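You operate a simulated robot arm through the tools that you are given. There is no shell and no other tool. Be economical: measure what you need, move in short steps, check, and stop when the job is done.

The job below is to be done with a simulated robot arm. You get a single attempt, and the scene is never put back.

Task
Drain the water trap empty, then restart the pump.
Fine: stop the pump first; shut the drain before the restart; leave valves one to four as they are.

Only the result counts: the job must be done as asked and must still hold three seconds after the hand-in. Knocking over, shifting, dropping, spilling or breaking anything else fails it.

Robot
A 7-joint arm with a two-finger parallel gripper, fixed in place. Base frame: the origin is at the foot of the arm, x ahead of it, y to its left, z up; the work surface is at about z = 750. Units: mm, rad, N and s.
With the tool pointing down near the work surface it reaches from about 300 to 680 mm from the base axis. Its first joint turns from -1.152 to 1.152 rad. Payload 1.57 kg.
The tool frame sits at the grasp point between the pads (the TCP): z along the fingers, y along the line on which they close. The tips reach 30 mm beyond it. Largest opening 110 mm; finger width 24, thickness 12; the body of the gripper, 48 by 112 mm, starts 78 mm behind the TCP.
Orientation is that of the tool frame in the base frame, as [roll, pitch, yaw] about the fixed x, y, z axes, in that order (R = Rz(yaw) Ry(pitch) Rx(roll)). With the fingers straight down and closing along the base's y, the tool's x points along the base's -x, its y along +y and its z along -z.

Tools
- The arm moves only by the tool step_arm. Its argument "targets" is a list of rows, each a list of 2 entries, a list of its own where there are three numbers: the shift along the tool's x, y, z in mm, then the turn, a rotation vector about the tool's x, y, z in degrees. In form: [[[tx, ty, tz], [rx, ry, rz]], ...]. A call has 1 to 10 rows; each row is the pose to reach, as a shift and turn from the pose commanded when the call began, along the tool's axes at that moment. "grip" is the opening in per cent of the stroke, from 0 (shut) to 100 (fully open), set as the call begins (left out, the last holds). Rows are played at 5 a second. More than 50 mm and 0.15 rad between two rows, or a gripper value outside its range, and nothing of the call is played. Where a pose cannot be reached the arm comes as near as it can. A force on the tool above 90 N (or 10 N above the force at the start of the call, whichever is more), or a blocked arm, ends the call early, and 0.2 s more pass. Each finger travels about 108 mm/s and halts on what it meets, pressing with about 33 N; the grip force reading is that of the motor and also rises with nothing between the fingers. The clock runs only during rows and for 0.2 s after the last one: add rows that repeat a pose to give the fingers time. The reply holds the time, the measured pose of the TCP, the force on the tool along the base axes, the opening and the grip force, in the units named above and with some noise, with the torque about the TCP (base axes, N m) and any sound that the robot's microphone picked up.
- Cameras (640 x 400 px; columns grow to the right, rows downward): "scene" is fixed at [149.1, -391.8, 1395.2]; the picture's right is [0.95, -0.30, 0.00], its down [-0.21, -0.67, -0.71] and it looks along [0.21, 0.68, -0.70] (base axes); focal length 359 px, centre (320, 200). "wrist" rides on the gripper at [70, 16, -141] in the tool frame; the picture's right is [-0.23, 0.97, 0.00], its down [-0.86, -0.20, -0.48] and it looks along [-0.47, -0.11, 0.88] (tool axes); focal length 222 px, centre (320, 200). There is no depth. A picture from a camera that has moved, and an enlarged one, comes with that camera's place and axes in the base frame and with its lens. The place of the scene camera against the robot may be out by one fixed shift of up to 25 mm in any direction.
- snapshot(camera): a new picture of that camera. It takes no simulated time.
- close_up(camera, box): a new picture of the part [left, top, right, bottom] of that camera's present view, enlarged. It takes no simulated time.
- job_done(): hands the job in; it is judged then, once.

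Go step by step. Nothing tells you positions but the pictures and the camera data: compare them with the known pose of the tool, close in by small moves and look again before you grip or let go. The budget is 120 turns and 68 pictures, counting those below and the enlarged ones. Unless the task says otherwise, let go and move clear before handing in, and close with one line.

The tools are called after ">>>" as a command line: name --argument value ..., lists and objects as JSON in quotes. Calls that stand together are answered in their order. step_arm: Moves the arm, as the interface text tells. Its arguments: {"type":"object","properties":{"targets":{"type":"array"},"grip":{"type":"number"}},"required":["targets"]} The other tools are called the same way: snapshot (camera) takes a picture; close_up (camera, box) takes an enlarged picture of a part of a camera's view; job_done () hands the job in.

At the start:

```text
time_s: 0.0
tcp_pos: [389.9, -123.8, 1074.2]
tcp_rot: [3.141, 0.0, -3.141]
wrist_force: [-0.3, 0.3, -0.9]
torque: [0.01, -0.01, 0.01]
gripper_width: 110.3
grip_force: 0.1
```

scene: 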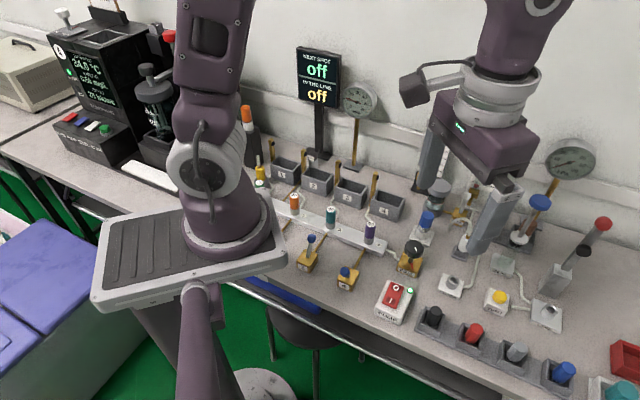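
wrist: 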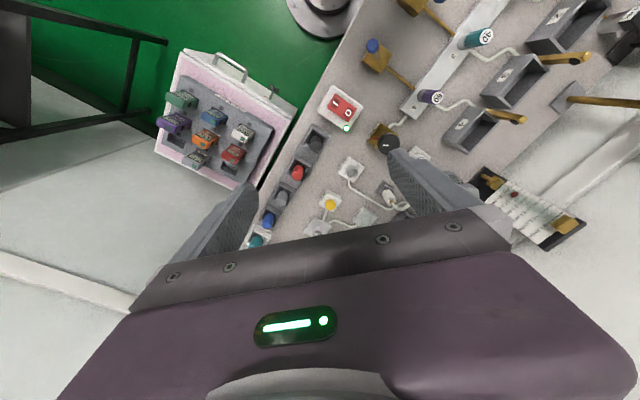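

I see a bench with a pump switch (red rocker), valves, a trap and gauges. I'll enlarge several areas to identify them.

>>> close_up --camera "scene" --box '[360, 160, 520, 340]'

>>> close_up --camera "scene" --box '[480, 130, 640, 400]'

>>> close_up --camera "scene" --box '[240, 140, 420, 330]'

>>> close_up --camera "wrist" --box '[240, 60, 560, 260]'

```text
2.22 times, centred on (440, 250) of scene
camera zoom: at [149.1, -391.8, 1395.2], right [0.95, -0.3, 0.0], down [-0.21, -0.67, -0.71], along [0.21, 0.68, -0.7], focal length 798 px, centre (53, 89)
```

zoom: 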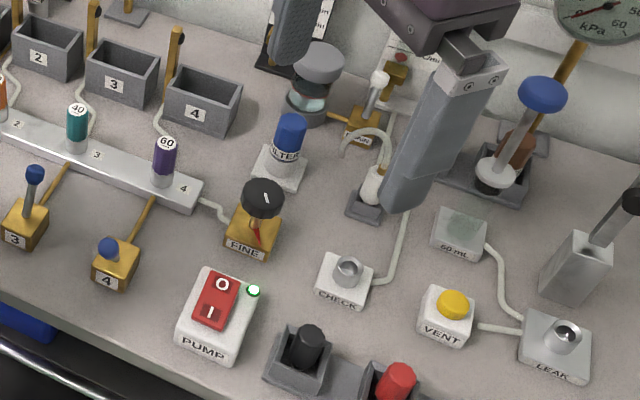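

```text
1.48 times, centred on (560, 265) of scene
camera zoom: at [149.1, -391.8, 1395.2], right [0.95, -0.3, 0.0], down [-0.21, -0.67, -0.71], along [0.21, 0.68, -0.7], focal length 532 px, centre (-36, 104)
```

zoom: 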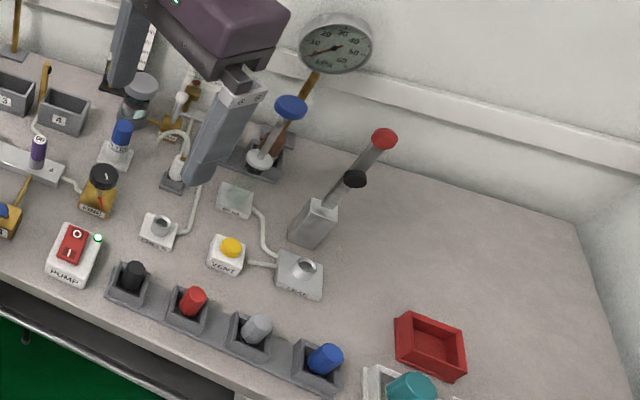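

```text
2.11 times, centred on (330, 235) of scene
camera zoom: at [149.1, -391.8, 1395.2], right [0.95, -0.3, 0.0], down [-0.21, -0.67, -0.71], along [0.21, 0.68, -0.7], focal length 756 px, centre (299, 126)
```

zoom: 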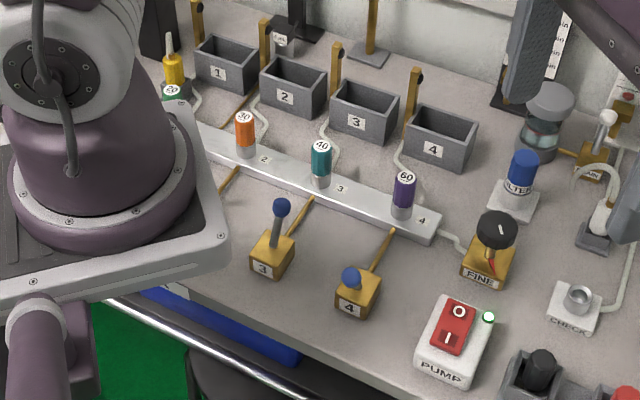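

```text
2.00 times, centred on (400, 160) of wrist
camera zoom: at [319.6, -107.7, 1214.7], right [0.23, 0.97, 0.0], down [0.86, -0.2, 0.48], along [0.47, -0.11, -0.88], focal length 444 px, centre (160, 280)
```

zoom: 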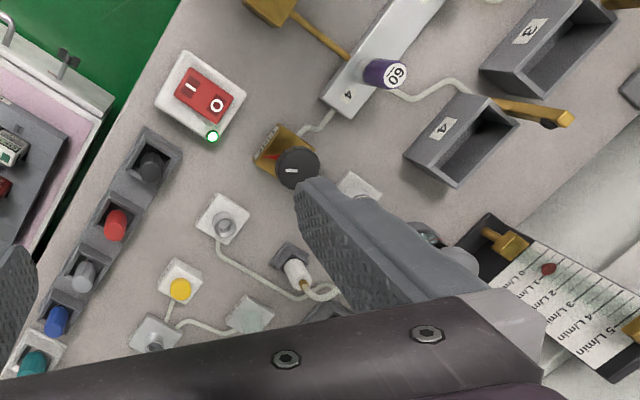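

The green lamp says the pump is running. DRAIN sits near the jar, behind the gripper. I'll close the fingers and move above the pump switch to look.

>>> step_arm --targets '[[[3, 18, 40], [0, 0, 0]], [[6, 36, 80], [0, 0, 0]], [[10, 54, 124], [0, 0, 0]], [[10, 54, 124], [0, 0, 0]]]' --grip 0

>>> snapshot --camera "wrist"

>>> snapshot --camera "scene"

```text
time_s: 1.0
tcp_pos: [378.1, -68.6, 950.5]
tcp_rot: [3.14, 0.0, -3.141]
wrist_force: [0.1, 0.0, -0.2]
torque: [0.0, 0.0, 0.0]
gripper_width: 0.0
grip_force: 21.0
```

```text
61 pictures are left
camera wrist: at [308.3, -51.6, 1090.8], right [0.23, 0.97, 0.0], down [0.85, -0.2, 0.48], along [0.47, -0.11, -0.88], focal length 222 px, centre (320, 200)
```

wrist: 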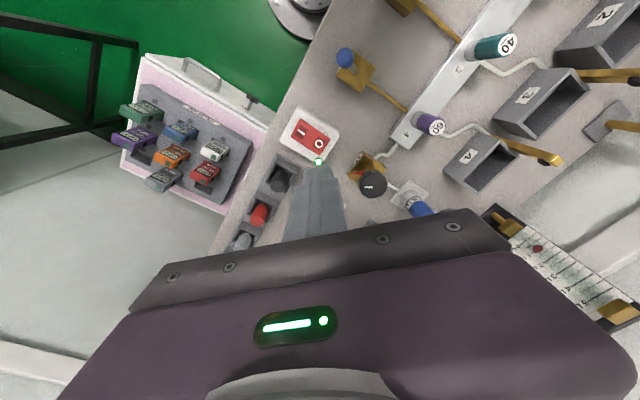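

```text
60 pictures are left
```

scene: 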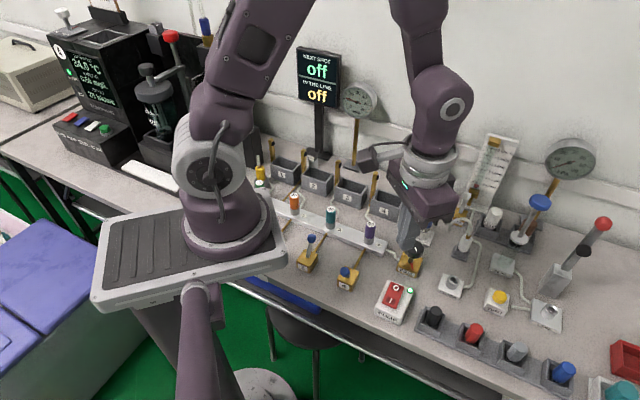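

>>> close_up --camera "wrist" --box '[260, 90, 420, 190]'

>>> close_up --camera "scene" --box '[360, 260, 440, 330]'

>>> close_up --camera "scene" --box '[420, 150, 580, 250]'

```text
4.00 times, centred on (340, 140) of wrist
camera zoom: at [308.3, -51.6, 1090.8], right [0.23, 0.97, 0.0], down [0.85, -0.2, 0.48], along [0.47, -0.11, -0.88], focal length 888 px, centre (240, 440)
```

zoom: 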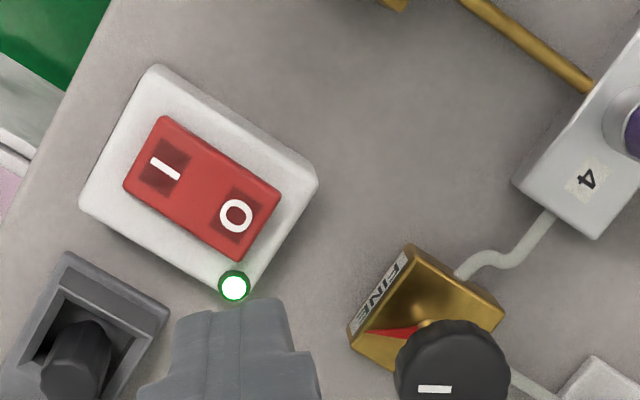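

```text
5.71 times, centred on (400, 295) of scene
camera zoom: at [149.1, -391.8, 1395.2], right [0.95, -0.3, 0.0], down [-0.21, -0.67, -0.71], along [0.21, 0.68, -0.7], focal length 2051 px, centre (-137, -343)
```

zoom: 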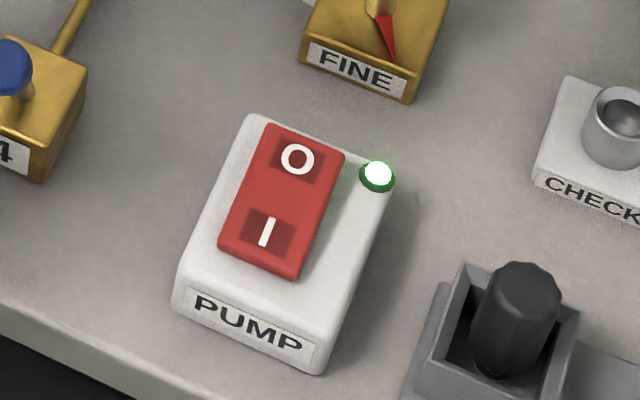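

```text
4.00 times, centred on (500, 200) of scene
camera zoom: at [149.1, -391.8, 1395.2], right [0.95, -0.3, 0.0], down [-0.21, -0.67, -0.71], along [0.21, 0.68, -0.7], focal length 1436 px, centre (-400, 200)
```

zoom: 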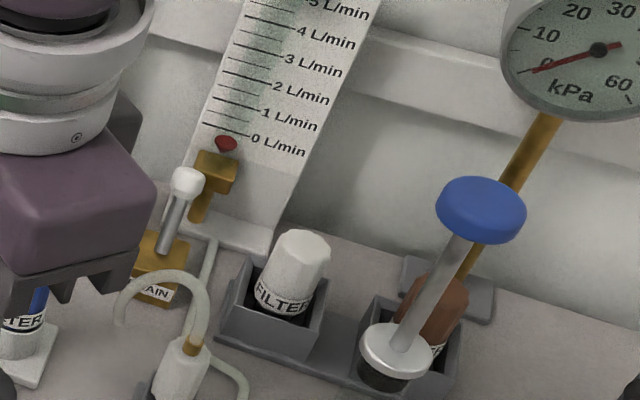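

The rocker's O end is around (386, -69), with its top at about z 790. I'll come down above it with the fingers shut.

>>> step_arm --targets '[[[-9.4, 1.1, 40], [0, 0, 0]], [[-9.4, 1.1, 80], [0, 0, 0]], [[-9.4, 1.1, 112], [0, 0, 0]], [[-9.4, 1.1, 112], [0, 0, 0]]]'

>>> close_up --camera "scene" --box '[350, 230, 450, 330]'

>>> close_up --camera "wrist" --box '[220, 60, 420, 260]'

```text
time_s: 2.0
tcp_pos: [388.3, -69.7, 838.1]
tcp_rot: [3.141, 0.001, 3.14]
wrist_force: [-0.2, 0.2, 0.2]
torque: [-0.03, 0.01, 0.01]
gripper_width: 0.0
grip_force: 21.3
```

```text
4.00 times, centred on (400, 280) of scene
camera zoom: at [149.1, -391.8, 1395.2], right [0.95, -0.3, 0.0], down [-0.21, -0.67, -0.71], along [0.21, 0.68, -0.7], focal length 1436 px, centre (0, -120)
```

zoom: 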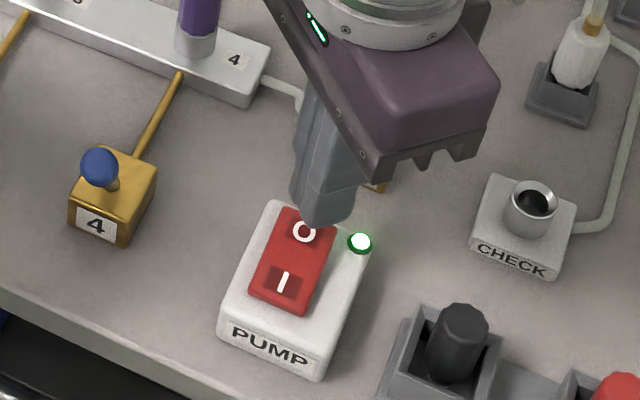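

```text
2.00 times, centred on (320, 160) of wrist
camera zoom: at [317.9, -52.9, 979.0], right [0.23, 0.97, 0.0], down [0.86, -0.2, 0.48], along [0.47, -0.11, -0.88], focal length 444 px, centre (320, 280)
```

zoom: 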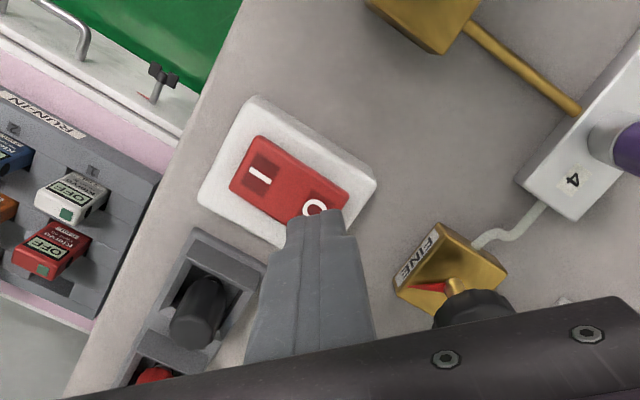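

The tip is just above the O end. I'll press down in small steps and watch the force and the lamp.

>>> step_arm --targets '[[[0, 2, 10], [0, 0, 0]], [[0, 2, 16], [0, 0, 0]], [[0, 2, 20], [0, 0, 0]], [[0, 2, 24], [0, 0, 0]]]'

>>> close_up --camera "scene" --box '[350, 230, 450, 330]'

```text
time_s: 3.0
tcp_pos: [388.9, -66.4, 820.2]
tcp_rot: [-3.141, 0.004, -3.14]
wrist_force: [-5.6, 5.9, 34.1]
torque: [-0.21, 0.56, -0.1]
gripper_width: 0.0
grip_force: 21.0
stopped in row 4: the force on the tool passed its limit at 116 N (the readings are from after the stop); the commanded pose is now the measured one
```

```text
4.00 times, centred on (400, 280) of scene
camera zoom: at [148.5, -391.6, 1395.3], right [0.95, -0.3, 0.0], down [-0.21, -0.67, -0.71], along [0.21, 0.68, -0.7], focal length 1436 px, centre (0, -120)
```

zoom: 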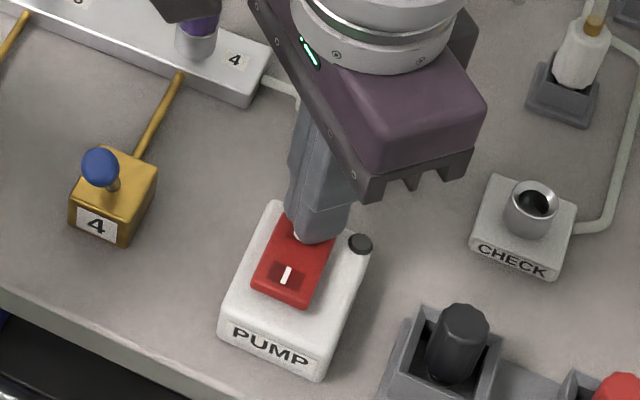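

The lamp is off, so the pump has stopped. Now I'll lift off and move over to look at the drain and trap.

>>> step_arm --targets '[[[0, 0, -45], [0, 0, 0]], [[0, 0, -90], [0, 0, 0]], [[0, 0, -135], [0, 0, 0]], [[0, 0, -180], [0, 0, 0]], [[-20, 40, -180], [0, 0, 0]], [[-40, 80, -180], [0, 0, 0]], [[-61, 116, -180], [0, 0, 0]], [[-61, 116, -180], [0, 0, 0]]]'

>>> snapshot --camera "wrist"

>>> snapshot --camera "scene"

```text
time_s: 4.8
tcp_pos: [451.4, 48.1, 1000.3]
tcp_rot: [-3.142, 0.005, 3.141]
wrist_force: [-0.5, -0.5, -0.5]
torque: [0.01, -0.02, 0.03]
gripper_width: 0.0
grip_force: 20.7
```

```text
53 pictures are left
camera wrist: at [380.3, 64.7, 1140.5], right [0.23, 0.97, 0.0], down [0.85, -0.2, 0.48], along [0.47, -0.11, -0.88], focal length 222 px, centre (320, 200)
```

wrist: 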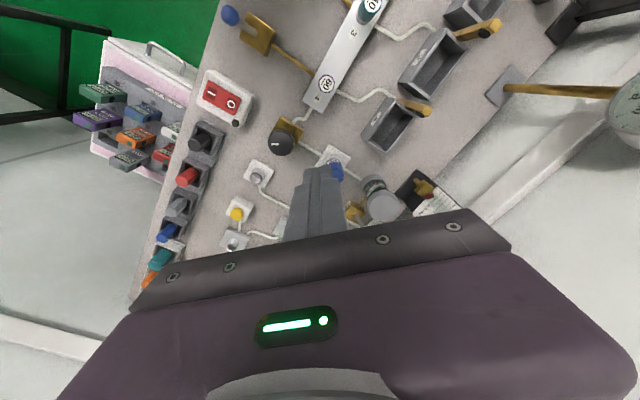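

```text
52 pictures are left
```

scene: 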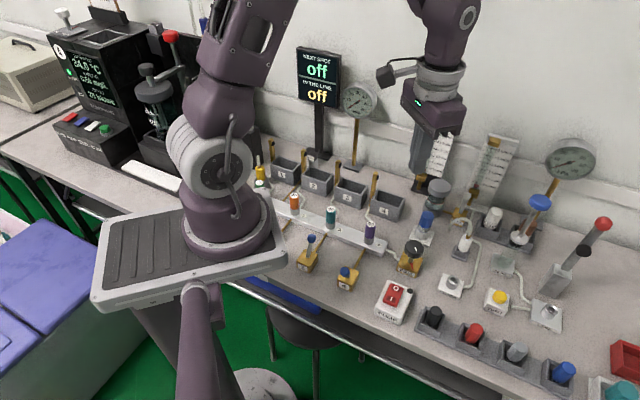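

>>> close_up --camera "scene" --box '[400, 160, 520, 260]'

>>> close_up --camera "wrist" --box '[300, 130, 460, 230]'

>>> close_up --camera "scene" --box '[280, 40, 380, 140]'

```text
4.00 times, centred on (460, 210) of scene
camera zoom: at [149.1, -391.8, 1395.2], right [0.95, -0.3, 0.0], down [-0.21, -0.67, -0.71], along [0.21, 0.68, -0.7], focal length 1436 px, centre (-240, 160)
```

zoom: 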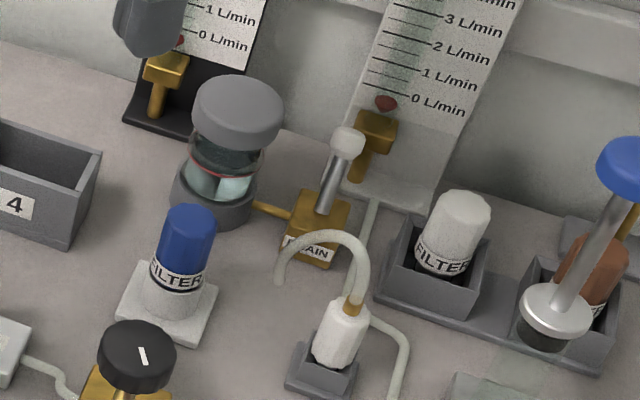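

```text
4.00 times, centred on (380, 180) of wrist
camera zoom: at [380.3, 64.7, 1140.5], right [0.23, 0.97, 0.0], down [0.85, -0.2, 0.48], along [0.47, -0.11, -0.88], focal length 888 px, centre (80, 280)
```

zoom: 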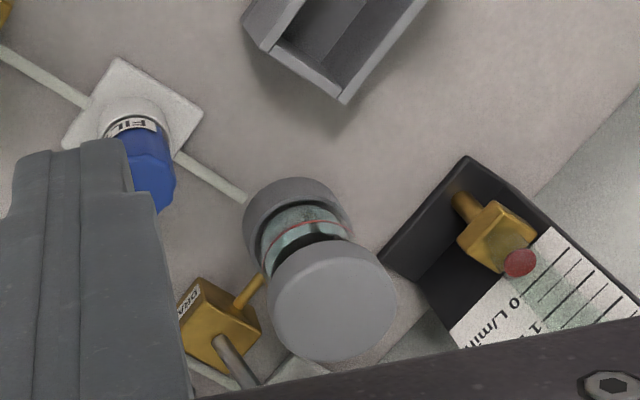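

```text
4.00 times, centred on (330, 90) of scene
camera zoom: at [149.1, -391.8, 1395.2], right [0.95, -0.3, 0.0], down [-0.21, -0.67, -0.71], along [0.21, 0.68, -0.7], focal length 1436 px, centre (280, 640)
```

zoom: 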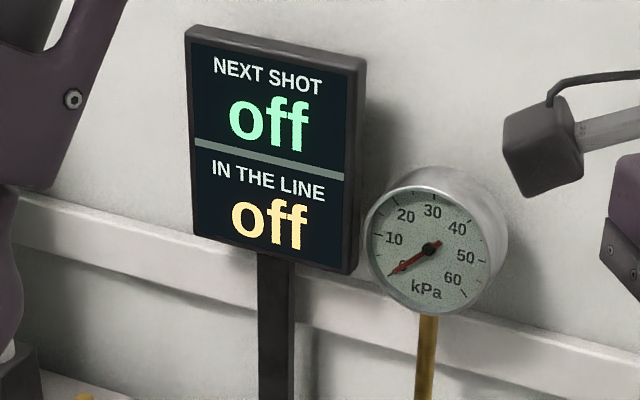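

The trap holds water and the drain lever is on the box beside it. I'll shift to get a clear wrist view of the drain valve.

>>> step_arm --targets '[[[-36, -19, 10], [0, 0, 0]], [[-72, -38, 20], [0, 0, 0]], [[-109, -58, 30], [0, 0, 0]], [[-109, -58, 30], [0, 0, 0]]]'

>>> snapshot --camera "wrist"

>>> close_up --camera "wrist" --box '[320, 110, 440, 200]'

```text
time_s: 5.8
tcp_pos: [560.5, -10.6, 966.3]
tcp_rot: [-3.14, 0.005, -3.141]
wrist_force: [-0.3, -0.9, -0.6]
torque: [0.02, -0.05, 0.02]
gripper_width: 0.0
grip_force: 21.4
```

```text
48 pictures are left
camera wrist: at [490.4, 7.8, 1107.4], right [0.23, 0.97, 0.0], down [0.85, -0.2, 0.48], along [0.47, -0.11, -0.88], focal length 222 px, centre (320, 200)
```

wrist: 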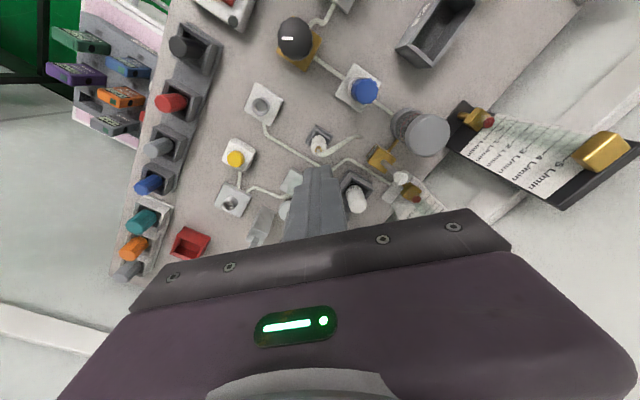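

```text
4.44 times, centred on (380, 155) of wrist
camera zoom: at [490.4, 7.8, 1107.4], right [0.23, 0.97, 0.0], down [0.85, -0.2, 0.48], along [0.47, -0.11, -0.88], focal length 987 px, centre (53, 400)
```

zoom: 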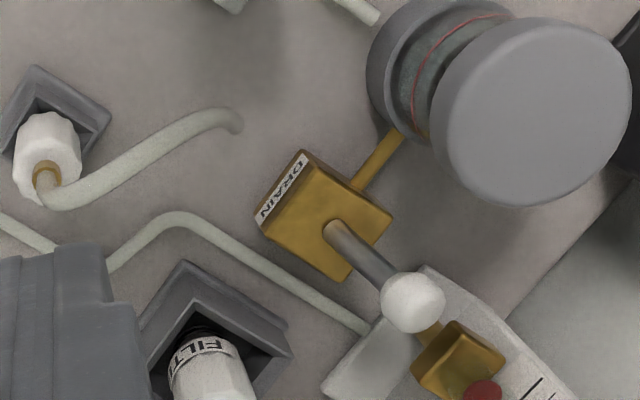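

The drain lever's knob is at about (639, 91, 814), leaning away from the label, with the trap on its left and a flowmeter behind. I'll turn the gripper 45° so that the fingers can straddle the knob, and hover in front of it.

>>> step_arm --targets '[[[-7, 10, 4], [0, 0, -7.5]], [[-14, 20, 8], [0, 0, -15]], [[-21, 30, 12], [0, 0, -22.5]], [[-28, 40, 16], [0, 0, -30]], [[-34, 50, 20], [0, 0, -37.5]], [[-40, 60, 24], [0, 0, -45]], [[-40, 60, 24], [0, 0, -45]]]' --grip 34

>>> snapshot --camera "wrist"

>>> close_up --camera "scene" --box '[400, 130, 540, 250]'

```text
time_s: 7.4
tcp_pos: [600.4, 52.5, 946.3]
tcp_rot: [-3.138, 0.001, -2.353]
wrist_force: [-0.8, 0.6, 0.1]
torque: [0.02, 0.0, -0.01]
gripper_width: 37.5
grip_force: 0.0
```

```text
46 pictures are left
camera wrist: at [539.2, 14.4, 1086.3], right [-0.53, 0.85, 0.0], down [0.74, 0.46, 0.48], along [0.41, 0.25, -0.88], focal length 222 px, centre (320, 200)
```

wrist: 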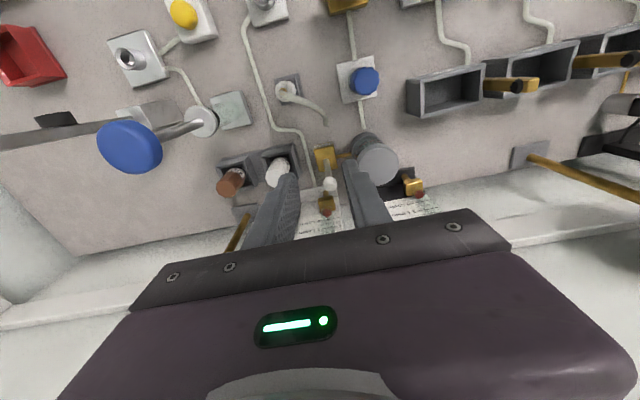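

```text
3.33 times, centred on (470, 190) of scene
camera zoom: at [149.1, -391.8, 1395.2], right [0.95, -0.3, 0.0], down [-0.21, -0.67, -0.71], along [0.21, 0.68, -0.7], focal length 1196 px, centre (-180, 233)
```

zoom: 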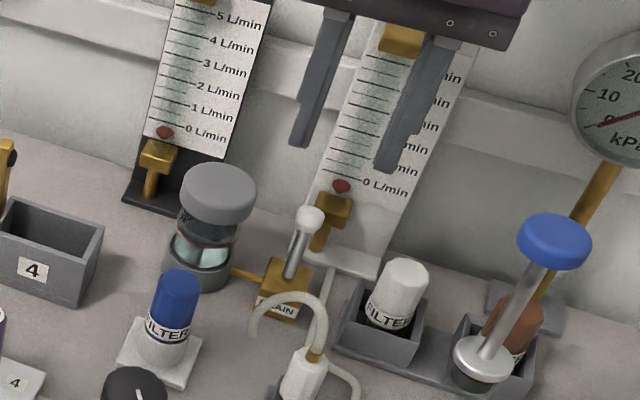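

>>> close_up --camera "wrist" --box '[270, 130, 400, 230]'

```text
4.00 times, centred on (335, 180) of wrist
camera zoom: at [539.2, 14.4, 1086.3], right [-0.53, 0.85, 0.0], down [0.74, 0.46, 0.48], along [0.41, 0.25, -0.88], focal length 888 px, centre (260, 280)
```

zoom: 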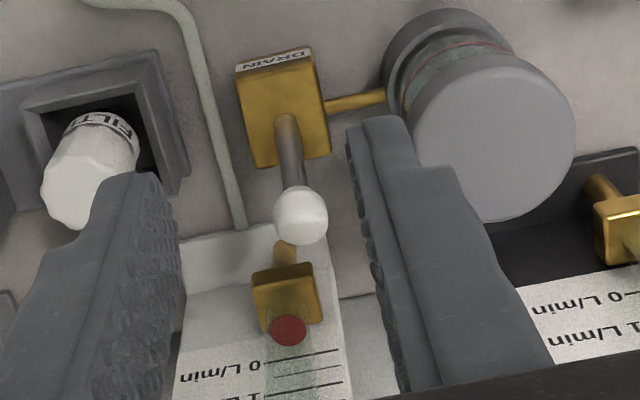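

The knob is at about (634, 88, 822). The flowmeter behind leaves little room, so I'll tilt the gripper 15° with its body towards the front. Then I'll hover short of the knob and check.

>>> step_arm --targets '[[[-12, 0.7, 20], [0, -7.5, 0]], [[-25.1, 1.3, 45], [0, -15, 0]], [[-25.1, 1.3, 50], [0, -15, 0]], [[-25.1, 1.3, 50], [0, -15, 0]]]' --grip 25

>>> close_up --camera "wrist" --box '[260, 130, 400, 230]'

>>> close_up --camera "scene" --box '[400, 130, 540, 250]'

```text
time_s: 8.4
tcp_pos: [615.7, 70.4, 895.8]
tcp_rot: [-3.138, 0.265, -2.356]
wrist_force: [0.2, -0.5, -0.3]
torque: [0.02, 0.03, 0.02]
gripper_width: 27.5
grip_force: 0.1
```

```text
4.00 times, centred on (330, 180) of wrist
camera zoom: at [531.1, 8.8, 1013.3], right [-0.53, 0.84, 0.06], down [0.64, 0.36, 0.69], along [0.56, 0.4, -0.73], focal length 888 px, centre (280, 280)
```

zoom: 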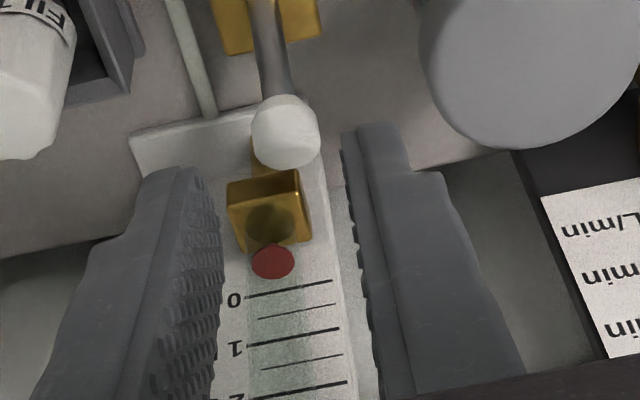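

```text
3.33 times, centred on (470, 190) of scene
camera zoom: at [149.0, -391.8, 1395.2], right [0.95, -0.3, 0.0], down [-0.21, -0.67, -0.71], along [0.21, 0.68, -0.7], focal length 1196 px, centre (-180, 233)
```

zoom: 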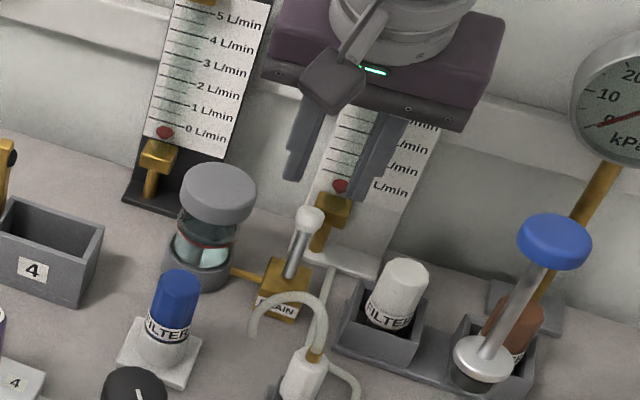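

The refined knob position is about (636, 89, 815). I'll descend along the tool axis to straddle it, checking partway.

>>> step_arm --targets '[[[-1, -0.5, 25], [0, 0, 0]], [[-2, -1, 50], [0, 0, 0]], [[-2, -1, 50], [0, 0, 0]]]'

>>> close_up --camera "wrist" --box '[260, 90, 400, 190]'

>>> close_up --camera "scene" --box '[420, 160, 520, 240]'

```text
time_s: 9.2
tcp_pos: [629.5, 79.6, 848.3]
tcp_rot: [-3.137, 0.263, -2.356]
wrist_force: [-0.6, 0.8, 0.0]
torque: [-0.01, -0.04, 0.02]
gripper_width: 27.6
grip_force: 0.0
```

```text
4.00 times, centred on (330, 140) of wrist
camera zoom: at [543.5, 18.5, 966.2], right [-0.53, 0.84, 0.06], down [0.64, 0.36, 0.69], along [0.56, 0.4, -0.73], focal length 888 px, centre (280, 440)
```

zoom: 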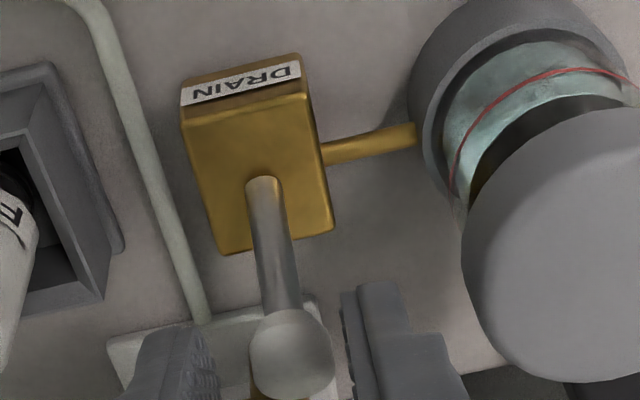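

```text
5.00 times, centred on (470, 200) of scene
camera zoom: at [149.1, -391.8, 1395.2], right [0.95, -0.3, 0.0], down [-0.21, -0.67, -0.71], along [0.21, 0.68, -0.7], focal length 1794 px, centre (-430, 200)
```

zoom: 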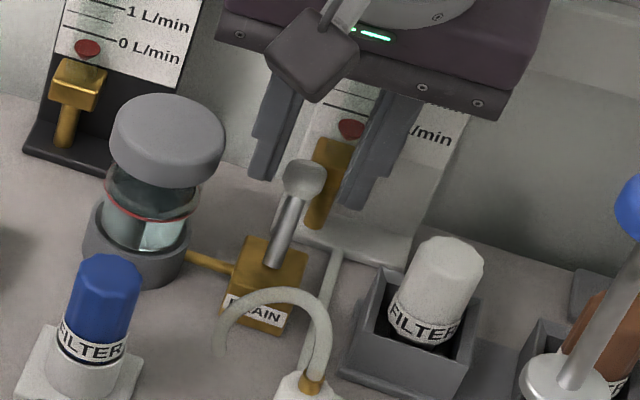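

Knob and fingers line up well. I'll go down the last 25 mm, then close on it.

>>> step_arm --targets '[[[0.5, 1.5, 13], [0, 0, 0]], [[0.5, 1.5, 25], [0, 0, 0]], [[0.5, 1.5, 25], [0, 0, 0]]]'

>>> close_up --camera "wrist" --box '[260, 90, 400, 190]'

>>> step_arm --targets '[[[0, 0, 0], [0, 0, 0]], [[0, 0, 0], [0, 0, 0]]]' --grip 0

>>> close_up --camera "scene" --box '[420, 160, 520, 240]'

```text
time_s: 10.0
tcp_pos: [632.0, 85.0, 825.3]
tcp_rot: [-3.137, 0.262, -2.357]
wrist_force: [-0.1, 0.6, 0.3]
torque: [0.0, 0.02, 0.02]
gripper_width: 27.4
grip_force: 0.0
```

```text
4.00 times, centred on (330, 140) of wrist
camera zoom: at [546.2, 23.7, 941.5], right [-0.53, 0.84, 0.06], down [0.64, 0.36, 0.69], along [0.56, 0.4, -0.73], focal length 888 px, centre (280, 440)
```

zoom: 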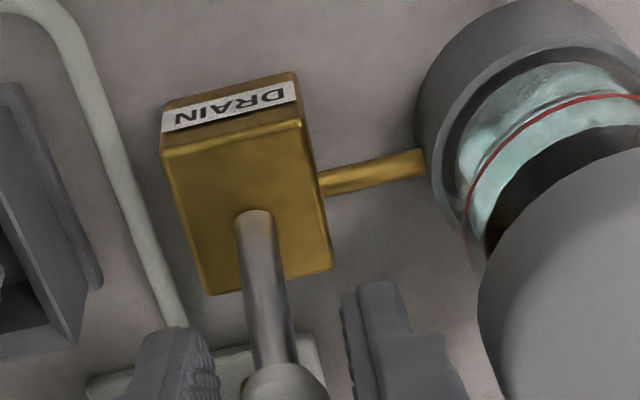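

```text
time_s: 10.6
tcp_pos: [630.9, 85.3, 823.7]
tcp_rot: [-3.139, 0.263, -2.356]
wrist_force: [4.0, -1.9, -3.8]
torque: [0.08, -0.18, -0.02]
gripper_width: 17.1
grip_force: 32.0
```

```text
5.00 times, centred on (470, 200) of scene
camera zoom: at [149.2, -391.8, 1395.2], right [0.95, -0.3, 0.0], down [-0.21, -0.67, -0.71], along [0.21, 0.68, -0.7], focal length 1794 px, centre (-430, 200)
```

zoom: 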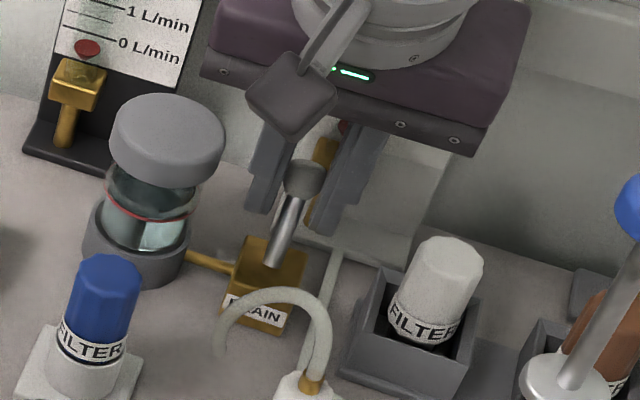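

The knob is gripped (17 mm). I'll swing the lever towards the label side along an arc, half way first.

>>> step_arm --targets '[[[5, 0, -4.5], [0, 0, 0]], [[10.1, 0, -8.5], [0, 0, 0]], [[14.7, 0, -10.5], [0, 0, 0]], [[19.3, 0, -12.3], [0, 0, 0]]]'

>>> close_up --camera "scene" --box '[420, 160, 520, 240]'

```text
time_s: 11.6
tcp_pos: [615.6, 69.7, 832.1]
tcp_rot: [-3.137, 0.267, -2.358]
wrist_force: [16.6, 7.1, 4.4]
torque: [0.62, -0.8, -0.12]
gripper_width: 17.3
grip_force: 32.1
```

```text
5.00 times, centred on (470, 200) of scene
camera zoom: at [149.3, -391.7, 1395.2], right [0.95, -0.3, 0.0], down [-0.21, -0.67, -0.71], along [0.21, 0.68, -0.7], focal length 1794 px, centre (-430, 200)
```

zoom: 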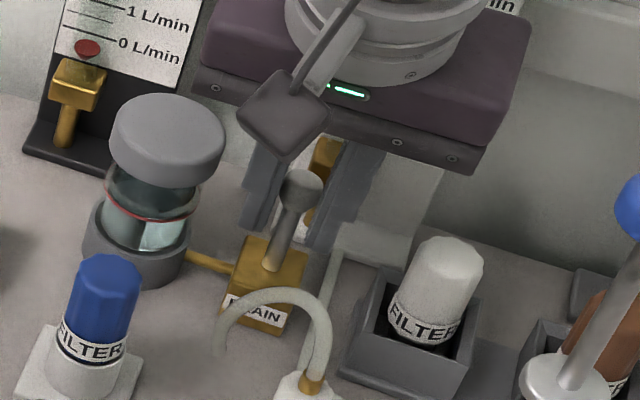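

The lever is moving with the hand, and the force is modest. I'll continue over to the front side.

>>> step_arm --targets '[[[5, 0, -0.9], [0, 0, 0]], [[9.8, 0, -1.3], [0, 0, 0]], [[16, 0, -0.5], [0, 0, 0]], [[22.8, 0, 1], [0, 0, 0]]]'

>>> close_up --camera "scene" --box '[420, 160, 520, 240]'

```text
time_s: 12.6
tcp_pos: [599.0, 54.7, 823.5]
tcp_rot: [-3.139, 0.264, -2.356]
wrist_force: [-0.6, 0.0, 0.0]
torque: [-0.02, 0.02, -0.01]
gripper_width: 0.0
grip_force: 21.5
```

```text
5.00 times, centred on (470, 200) of scene
camera zoom: at [149.1, -391.8, 1395.2], right [0.95, -0.3, 0.0], down [-0.21, -0.67, -0.71], along [0.21, 0.68, -0.7], focal length 1794 px, centre (-430, 200)
```

zoom: 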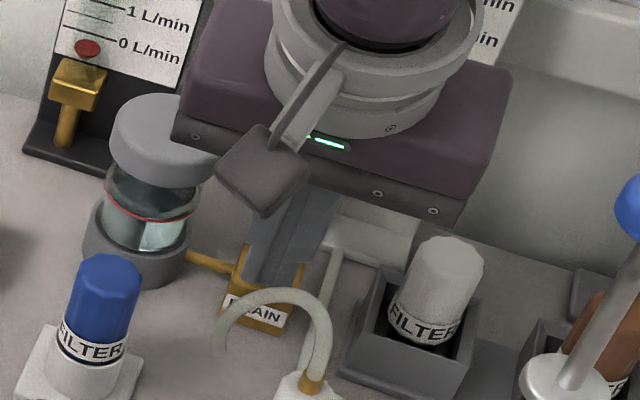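

The knob slipped out of the fingers. I'll look where the lever ended up.

>>> snapshot --camera "wrist"

>>> close_up --camera "wrist" --box '[260, 90, 400, 190]'

```text
35 pictures are left
camera wrist: at [514.0, -7.6, 940.7], right [-0.53, 0.84, 0.06], down [0.64, 0.36, 0.69], along [0.56, 0.4, -0.73], focal length 222 px, centre (320, 200)
```

wrist: 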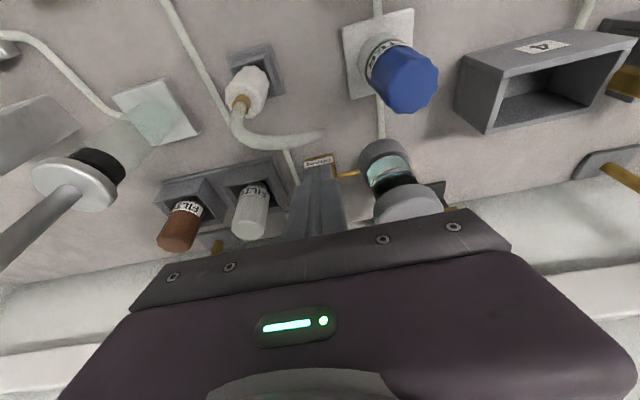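

```text
4.00 times, centred on (330, 140) of wrist
camera zoom: at [514.0, -7.6, 940.7], right [-0.53, 0.84, 0.06], down [0.64, 0.36, 0.69], along [0.56, 0.4, -0.73], focal length 888 px, centre (280, 440)
```

zoom: 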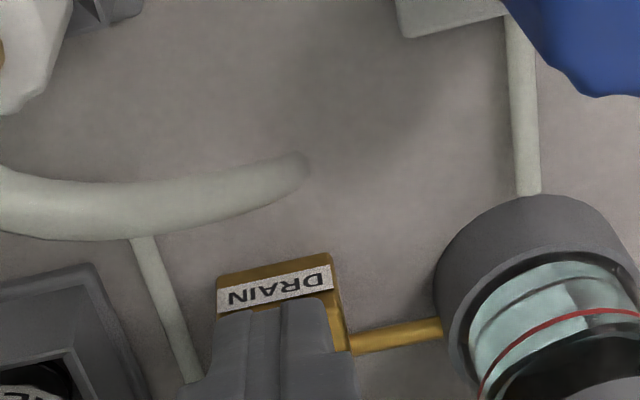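

The lever is still behind the fingers. I'll raise the tool along its axis and look again.

>>> step_arm --targets '[[[5, 0, -25], [0, 0, 0]], [[10, 0, -60], [0, 0, 0]], [[10, 0, -60], [0, 0, 0]]]' --grip 25

>>> close_up --camera "wrist" --box '[260, 110, 400, 210]'

>>> close_up --camera "scene" --box '[420, 160, 520, 240]'

```text
time_s: 13.4
tcp_pos: [581.8, 36.9, 878.9]
tcp_rot: [-3.138, 0.264, -2.356]
wrist_force: [-1.4, -0.2, 0.4]
torque: [-0.04, -0.01, -0.02]
gripper_width: 27.9
grip_force: 0.1
```

```text
4.00 times, centred on (330, 160) of wrist
camera zoom: at [495.8, -24.5, 996.1], right [-0.53, 0.84, 0.06], down [0.64, 0.36, 0.69], along [0.56, 0.4, -0.73], focal length 888 px, centre (280, 360)
```

zoom: 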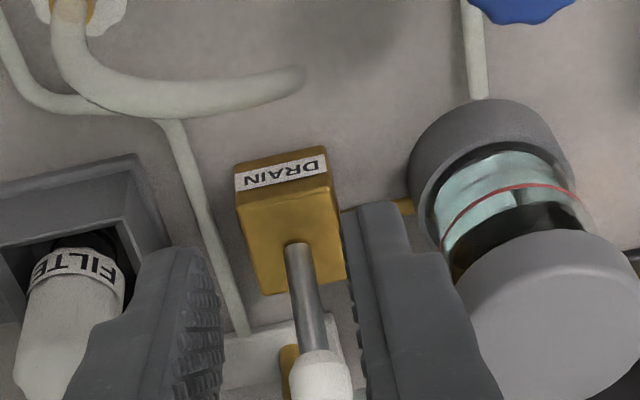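

```text
5.00 times, centred on (470, 200) of scene
camera zoom: at [149.0, -391.8, 1395.2], right [0.95, -0.3, 0.0], down [-0.21, -0.67, -0.71], along [0.21, 0.68, -0.7], focal length 1794 px, centre (-430, 200)
```

zoom: 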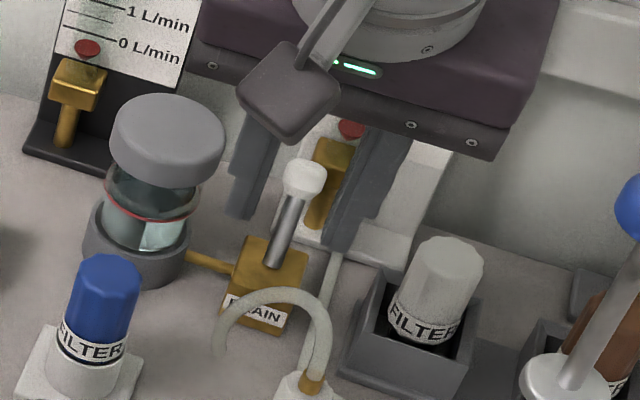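

The lever sprang back, so it may not move the way I pushed. I'll study how levers 3 and 4 are posed.

>>> close_up --camera "scene" --box '[285, 225, 365, 300]'

```text
5.33 times, centred on (325, 262) of scene
camera zoom: at [149.0, -391.8, 1395.2], right [0.95, -0.3, 0.0], down [-0.21, -0.67, -0.71], along [0.21, 0.68, -0.7], focal length 1914 px, centre (293, -133)
```

zoom: 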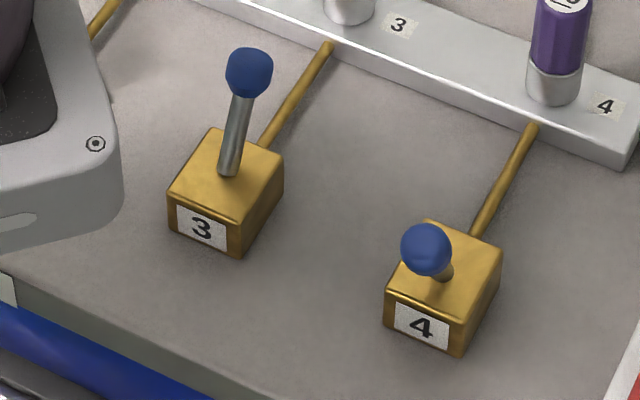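

Levers 3 and 4 show that these are toggles leaning forward or back, so the direction was right and the ball slid off the pads. I need a positive push from behind, so I'll turn the gripper to close along the swing direction and inspect the gap to the flowmeter.

>>> step_arm --targets '[[[-15, 0, -25], [0, 5, 0]], [[-30, 0, -48], [0, 10, 0]], [[-44.9, 0, -70.8], [0, 15, 0]], [[-44.9, 0, -70.8], [0, 15, 0]]]' --grip 0

>>> step_arm --targets '[[[0, 0, 0], [0, 0, 8]], [[0, 0, 0], [0, 0, 16]], [[0, 0, 0], [0, 0, 24]], [[0, 0, 0], [0, 0, 32]], [[0, 0, 0], [0, 0, 40]], [[0, 0, 0], [0, 0, 48]], [[0, 0, 0], [0, 0, 56]], [[0, 0, 0], [0, 0, 64]], [[0, 0, 0], [0, 0, 72]], [[0, 0, 0], [0, 0, 80]]]'

>>> step_arm --targets '[[[0, 0, 0], [0, 0, 5]], [[0, 0, 0], [0, 0, 10]], [[0, 0, 0], [0, 0, 10]]]'

>>> snapshot --camera "wrist"

```text
time_s: 14.4
tcp_pos: [599.6, 54.6, 959.4]
tcp_rot: [-3.138, 0.0, -2.356]
wrist_force: [0.1, 0.5, -0.1]
torque: [0.02, -0.01, 0.02]
gripper_width: 0.3
grip_force: 21.3
```

```text
time_s: 16.6
tcp_pos: [599.4, 54.0, 959.1]
tcp_rot: [3.14, 0.003, 2.528]
wrist_force: [0.7, -0.1, 0.6]
torque: [0.03, 0.04, 0.0]
gripper_width: 0.0
grip_force: 21.5
```

```text
time_s: 17.4
tcp_pos: [598.6, 53.9, 959.9]
tcp_rot: [3.139, 0.003, 2.354]
wrist_force: [-0.2, 0.5, -0.2]
torque: [-0.02, -0.01, 0.04]
gripper_width: 0.1
grip_force: 21.4
```

```text
30 pictures are left
camera wrist: at [561.3, 115.5, 1099.6], right [0.85, 0.53, 0.0], down [0.46, -0.75, 0.48], along [0.25, -0.41, -0.88], focal length 222 px, centre (320, 200)
```

wrist: 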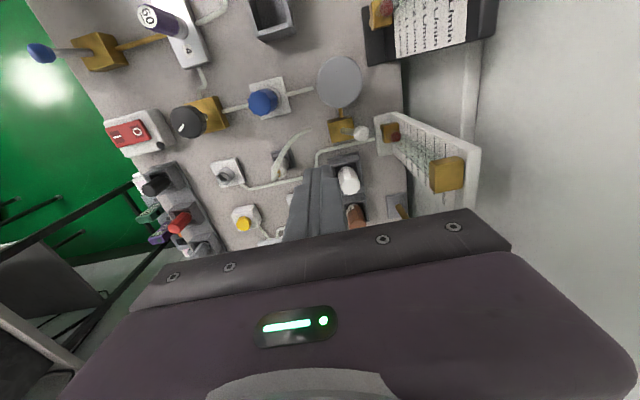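

>>> close_up --camera "wrist" --box '[320, 90, 480, 190]'

```text
4.00 times, centred on (400, 140) of wrist
camera zoom: at [561.3, 115.5, 1099.6], right [0.85, 0.53, 0.0], down [0.46, -0.75, 0.48], along [0.25, -0.41, -0.88], focal length 888 px, centre (0, 440)
```

zoom: 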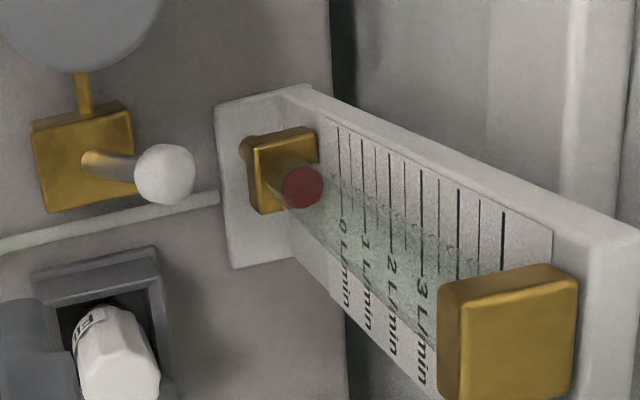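

The gap behind the knob is about 15 mm and a finger is 12 mm thick. I'll tilt 25° with the body towards the front, so the back finger slides in behind the ball with the fingers 32 mm apart. First a hover and a look.

>>> step_arm --targets '[[[0, 2, 10], [-6.5, 0, 0]], [[-0.3, 6, 30], [-13, 0, 0]], [[-0.6, 10, 55], [-19, 0, 0]], [[-0.8, 15.1, 79], [-25, 0, 0]], [[-0.8, 15.1, 79], [-25, 0, 0]]]' --grip 29

>>> snapshot --camera "wrist"

>>> close_up --camera "wrist" --box '[280, 90, 440, 190]'

```text
time_s: 18.6
tcp_pos: [611.7, 62.8, 881.0]
tcp_rot: [2.702, 0.001, 2.355]
wrist_force: [0.8, 0.3, -1.1]
torque: [-0.01, -0.01, -0.02]
gripper_width: 32.0
grip_force: 0.1
```

```text
28 pictures are left
camera wrist: at [529.0, 81.5, 1014.9], right [0.78, 0.46, 0.41], down [0.33, -0.88, 0.35], along [0.53, -0.14, -0.84], focal length 222 px, centre (320, 200)
```

wrist: 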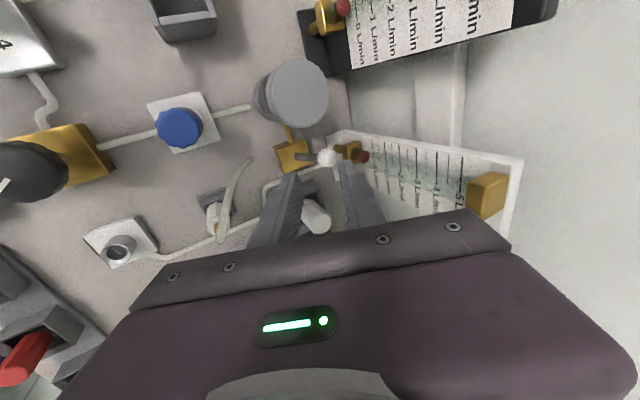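

```text
4.00 times, centred on (360, 140) of wrist
camera zoom: at [529.0, 81.5, 1014.9], right [0.78, 0.46, 0.41], down [0.33, -0.88, 0.35], along [0.53, -0.14, -0.84], focal length 888 px, centre (160, 440)
```

zoom: 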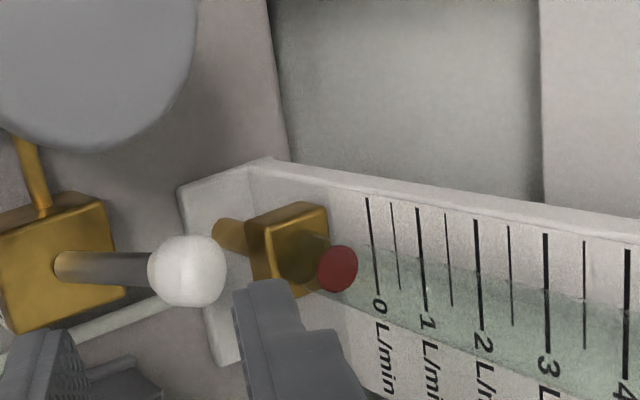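

Ball, finger and block show clearly. I'll offset the back finger about 3 mm backward, advance most of the way and check.

>>> step_arm --targets '[[[0, 2.8, 10], [0, 0, 0]], [[0, 2.8, 22], [0, 0, 0]], [[0, 2.8, 33], [0, 0, 0]], [[0, 2.8, 33], [0, 0, 0]]]'

>>> close_up --camera "wrist" --box '[280, 80, 400, 180]'

```text
time_s: 19.6
tcp_pos: [623.2, 75.0, 852.0]
tcp_rot: [2.702, 0.004, 2.355]
wrist_force: [0.4, -0.2, 0.1]
torque: [0.02, 0.03, 0.01]
gripper_width: 31.9
grip_force: 0.1
```

```text
4.00 times, centred on (340, 130) of wrist
camera zoom: at [541.9, 93.5, 986.0], right [0.78, 0.46, 0.41], down [0.33, -0.88, 0.35], along [0.53, -0.14, -0.84], focal length 888 px, centre (240, 480)
```

zoom: 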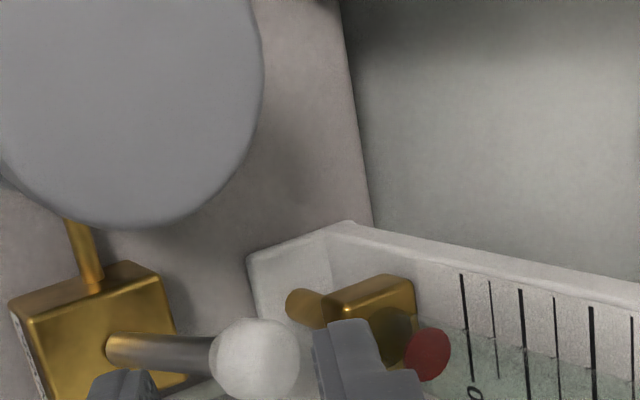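

Clearance looks like about 2 mm beside the ball. I'll advance 10 mm in small steps.

>>> step_arm --targets '[[[0, 0, 3], [0, 0, 0]], [[0, 0, 6], [0, 0, 0]], [[0, 0, 8], [0, 0, 0]], [[0, 0, 10], [0, 0, 0]], [[0, 0, 10], [0, 0, 0]]]'

>>> close_up --camera "wrist" --box '[280, 80, 400, 180]'

>>> close_up --camera "scene" --box '[420, 160, 520, 240]'

```text
time_s: 20.8
tcp_pos: [625.3, 77.7, 841.8]
tcp_rot: [2.704, 0.003, 2.356]
wrist_force: [-0.5, 0.5, -0.1]
torque: [-0.02, 0.02, -0.03]
gripper_width: 32.0
grip_force: 0.0
```

```text
4.00 times, centred on (340, 130) of wrist
camera zoom: at [543.9, 96.6, 976.1], right [0.78, 0.46, 0.41], down [0.33, -0.88, 0.35], along [0.53, -0.14, -0.84], focal length 888 px, centre (240, 480)
```

zoom: 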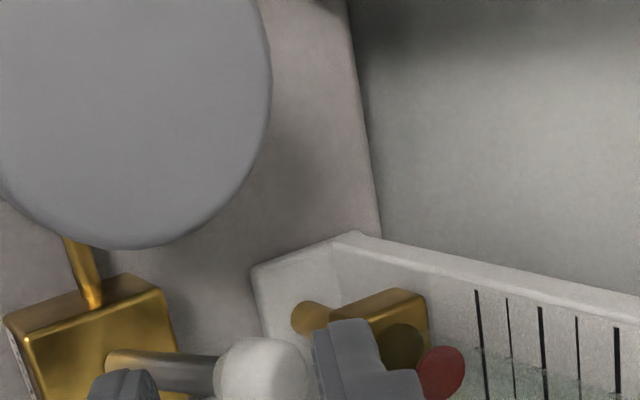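

```text
5.00 times, centred on (470, 200) of scene
camera zoom: at [149.1, -391.8, 1395.2], right [0.95, -0.3, 0.0], down [-0.21, -0.67, -0.71], along [0.21, 0.68, -0.7], focal length 1794 px, centre (-430, 200)
```

zoom: 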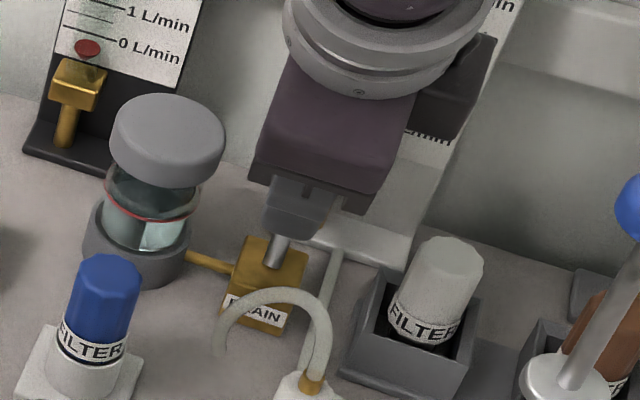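

The back finger is behind the ball with no contact force. I'll sweep to the front along the arc, stopping just past centre so as not to reach the hose.

>>> step_arm --targets '[[[0, 0, 2], [0, 0, 0]], [[0, -2.4, 0], [0, 0, 0]], [[0, -4.7, -2.4], [0, 0, 0]], [[0, -8.6, -5.6], [0, 0, 0]], [[0, -12.6, -8.8], [0, 0, 0]], [[0, -15.6, -10.5], [0, 0, 0]], [[0, -18.7, -12.3], [0, 0, 0]], [[0, -23.6, -14], [0, 0, 0]], [[0, -28.6, -15.8], [0, 0, 0]]]'

>>> close_up --camera "wrist" --box '[260, 90, 400, 190]'

>>> close_up --camera "scene" --box '[420, 160, 520, 240]'

```text
time_s: 22.8
tcp_pos: [602.0, 56.1, 845.5]
tcp_rot: [2.7, 0.005, 2.356]
wrist_force: [0.1, 1.2, 20.8]
torque: [0.48, -0.49, 0.2]
gripper_width: 40.9
grip_force: 4.6
```

```text
4.00 times, centred on (330, 140) of wrist
camera zoom: at [520.4, 73.6, 979.1], right [0.78, 0.46, 0.42], down [0.33, -0.88, 0.35], along [0.53, -0.14, -0.84], focal length 888 px, centre (280, 440)
```

zoom: 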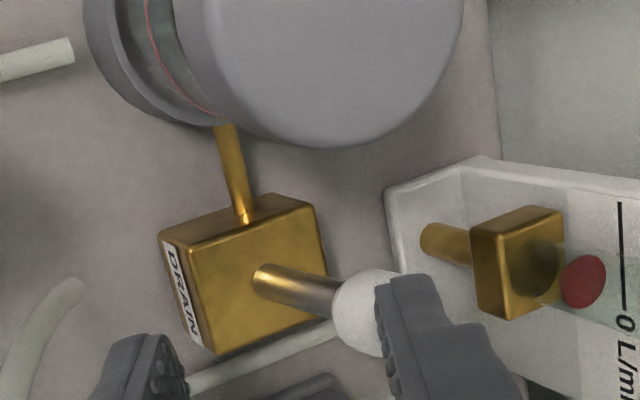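

```text
5.00 times, centred on (470, 200) of scene
camera zoom: at [148.6, -391.8, 1395.2], right [0.95, -0.3, 0.0], down [-0.21, -0.67, -0.71], along [0.21, 0.68, -0.7], focal length 1794 px, centre (-430, 200)
```

zoom: 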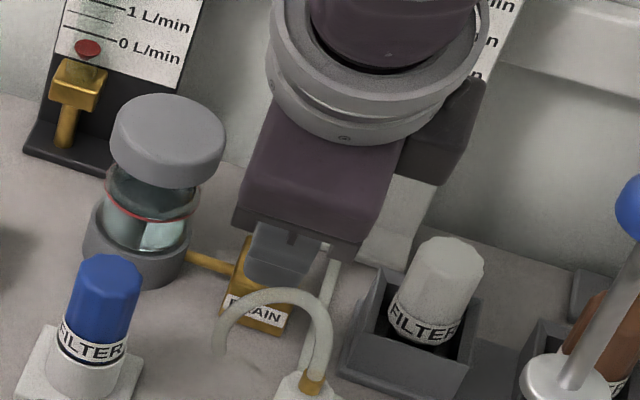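

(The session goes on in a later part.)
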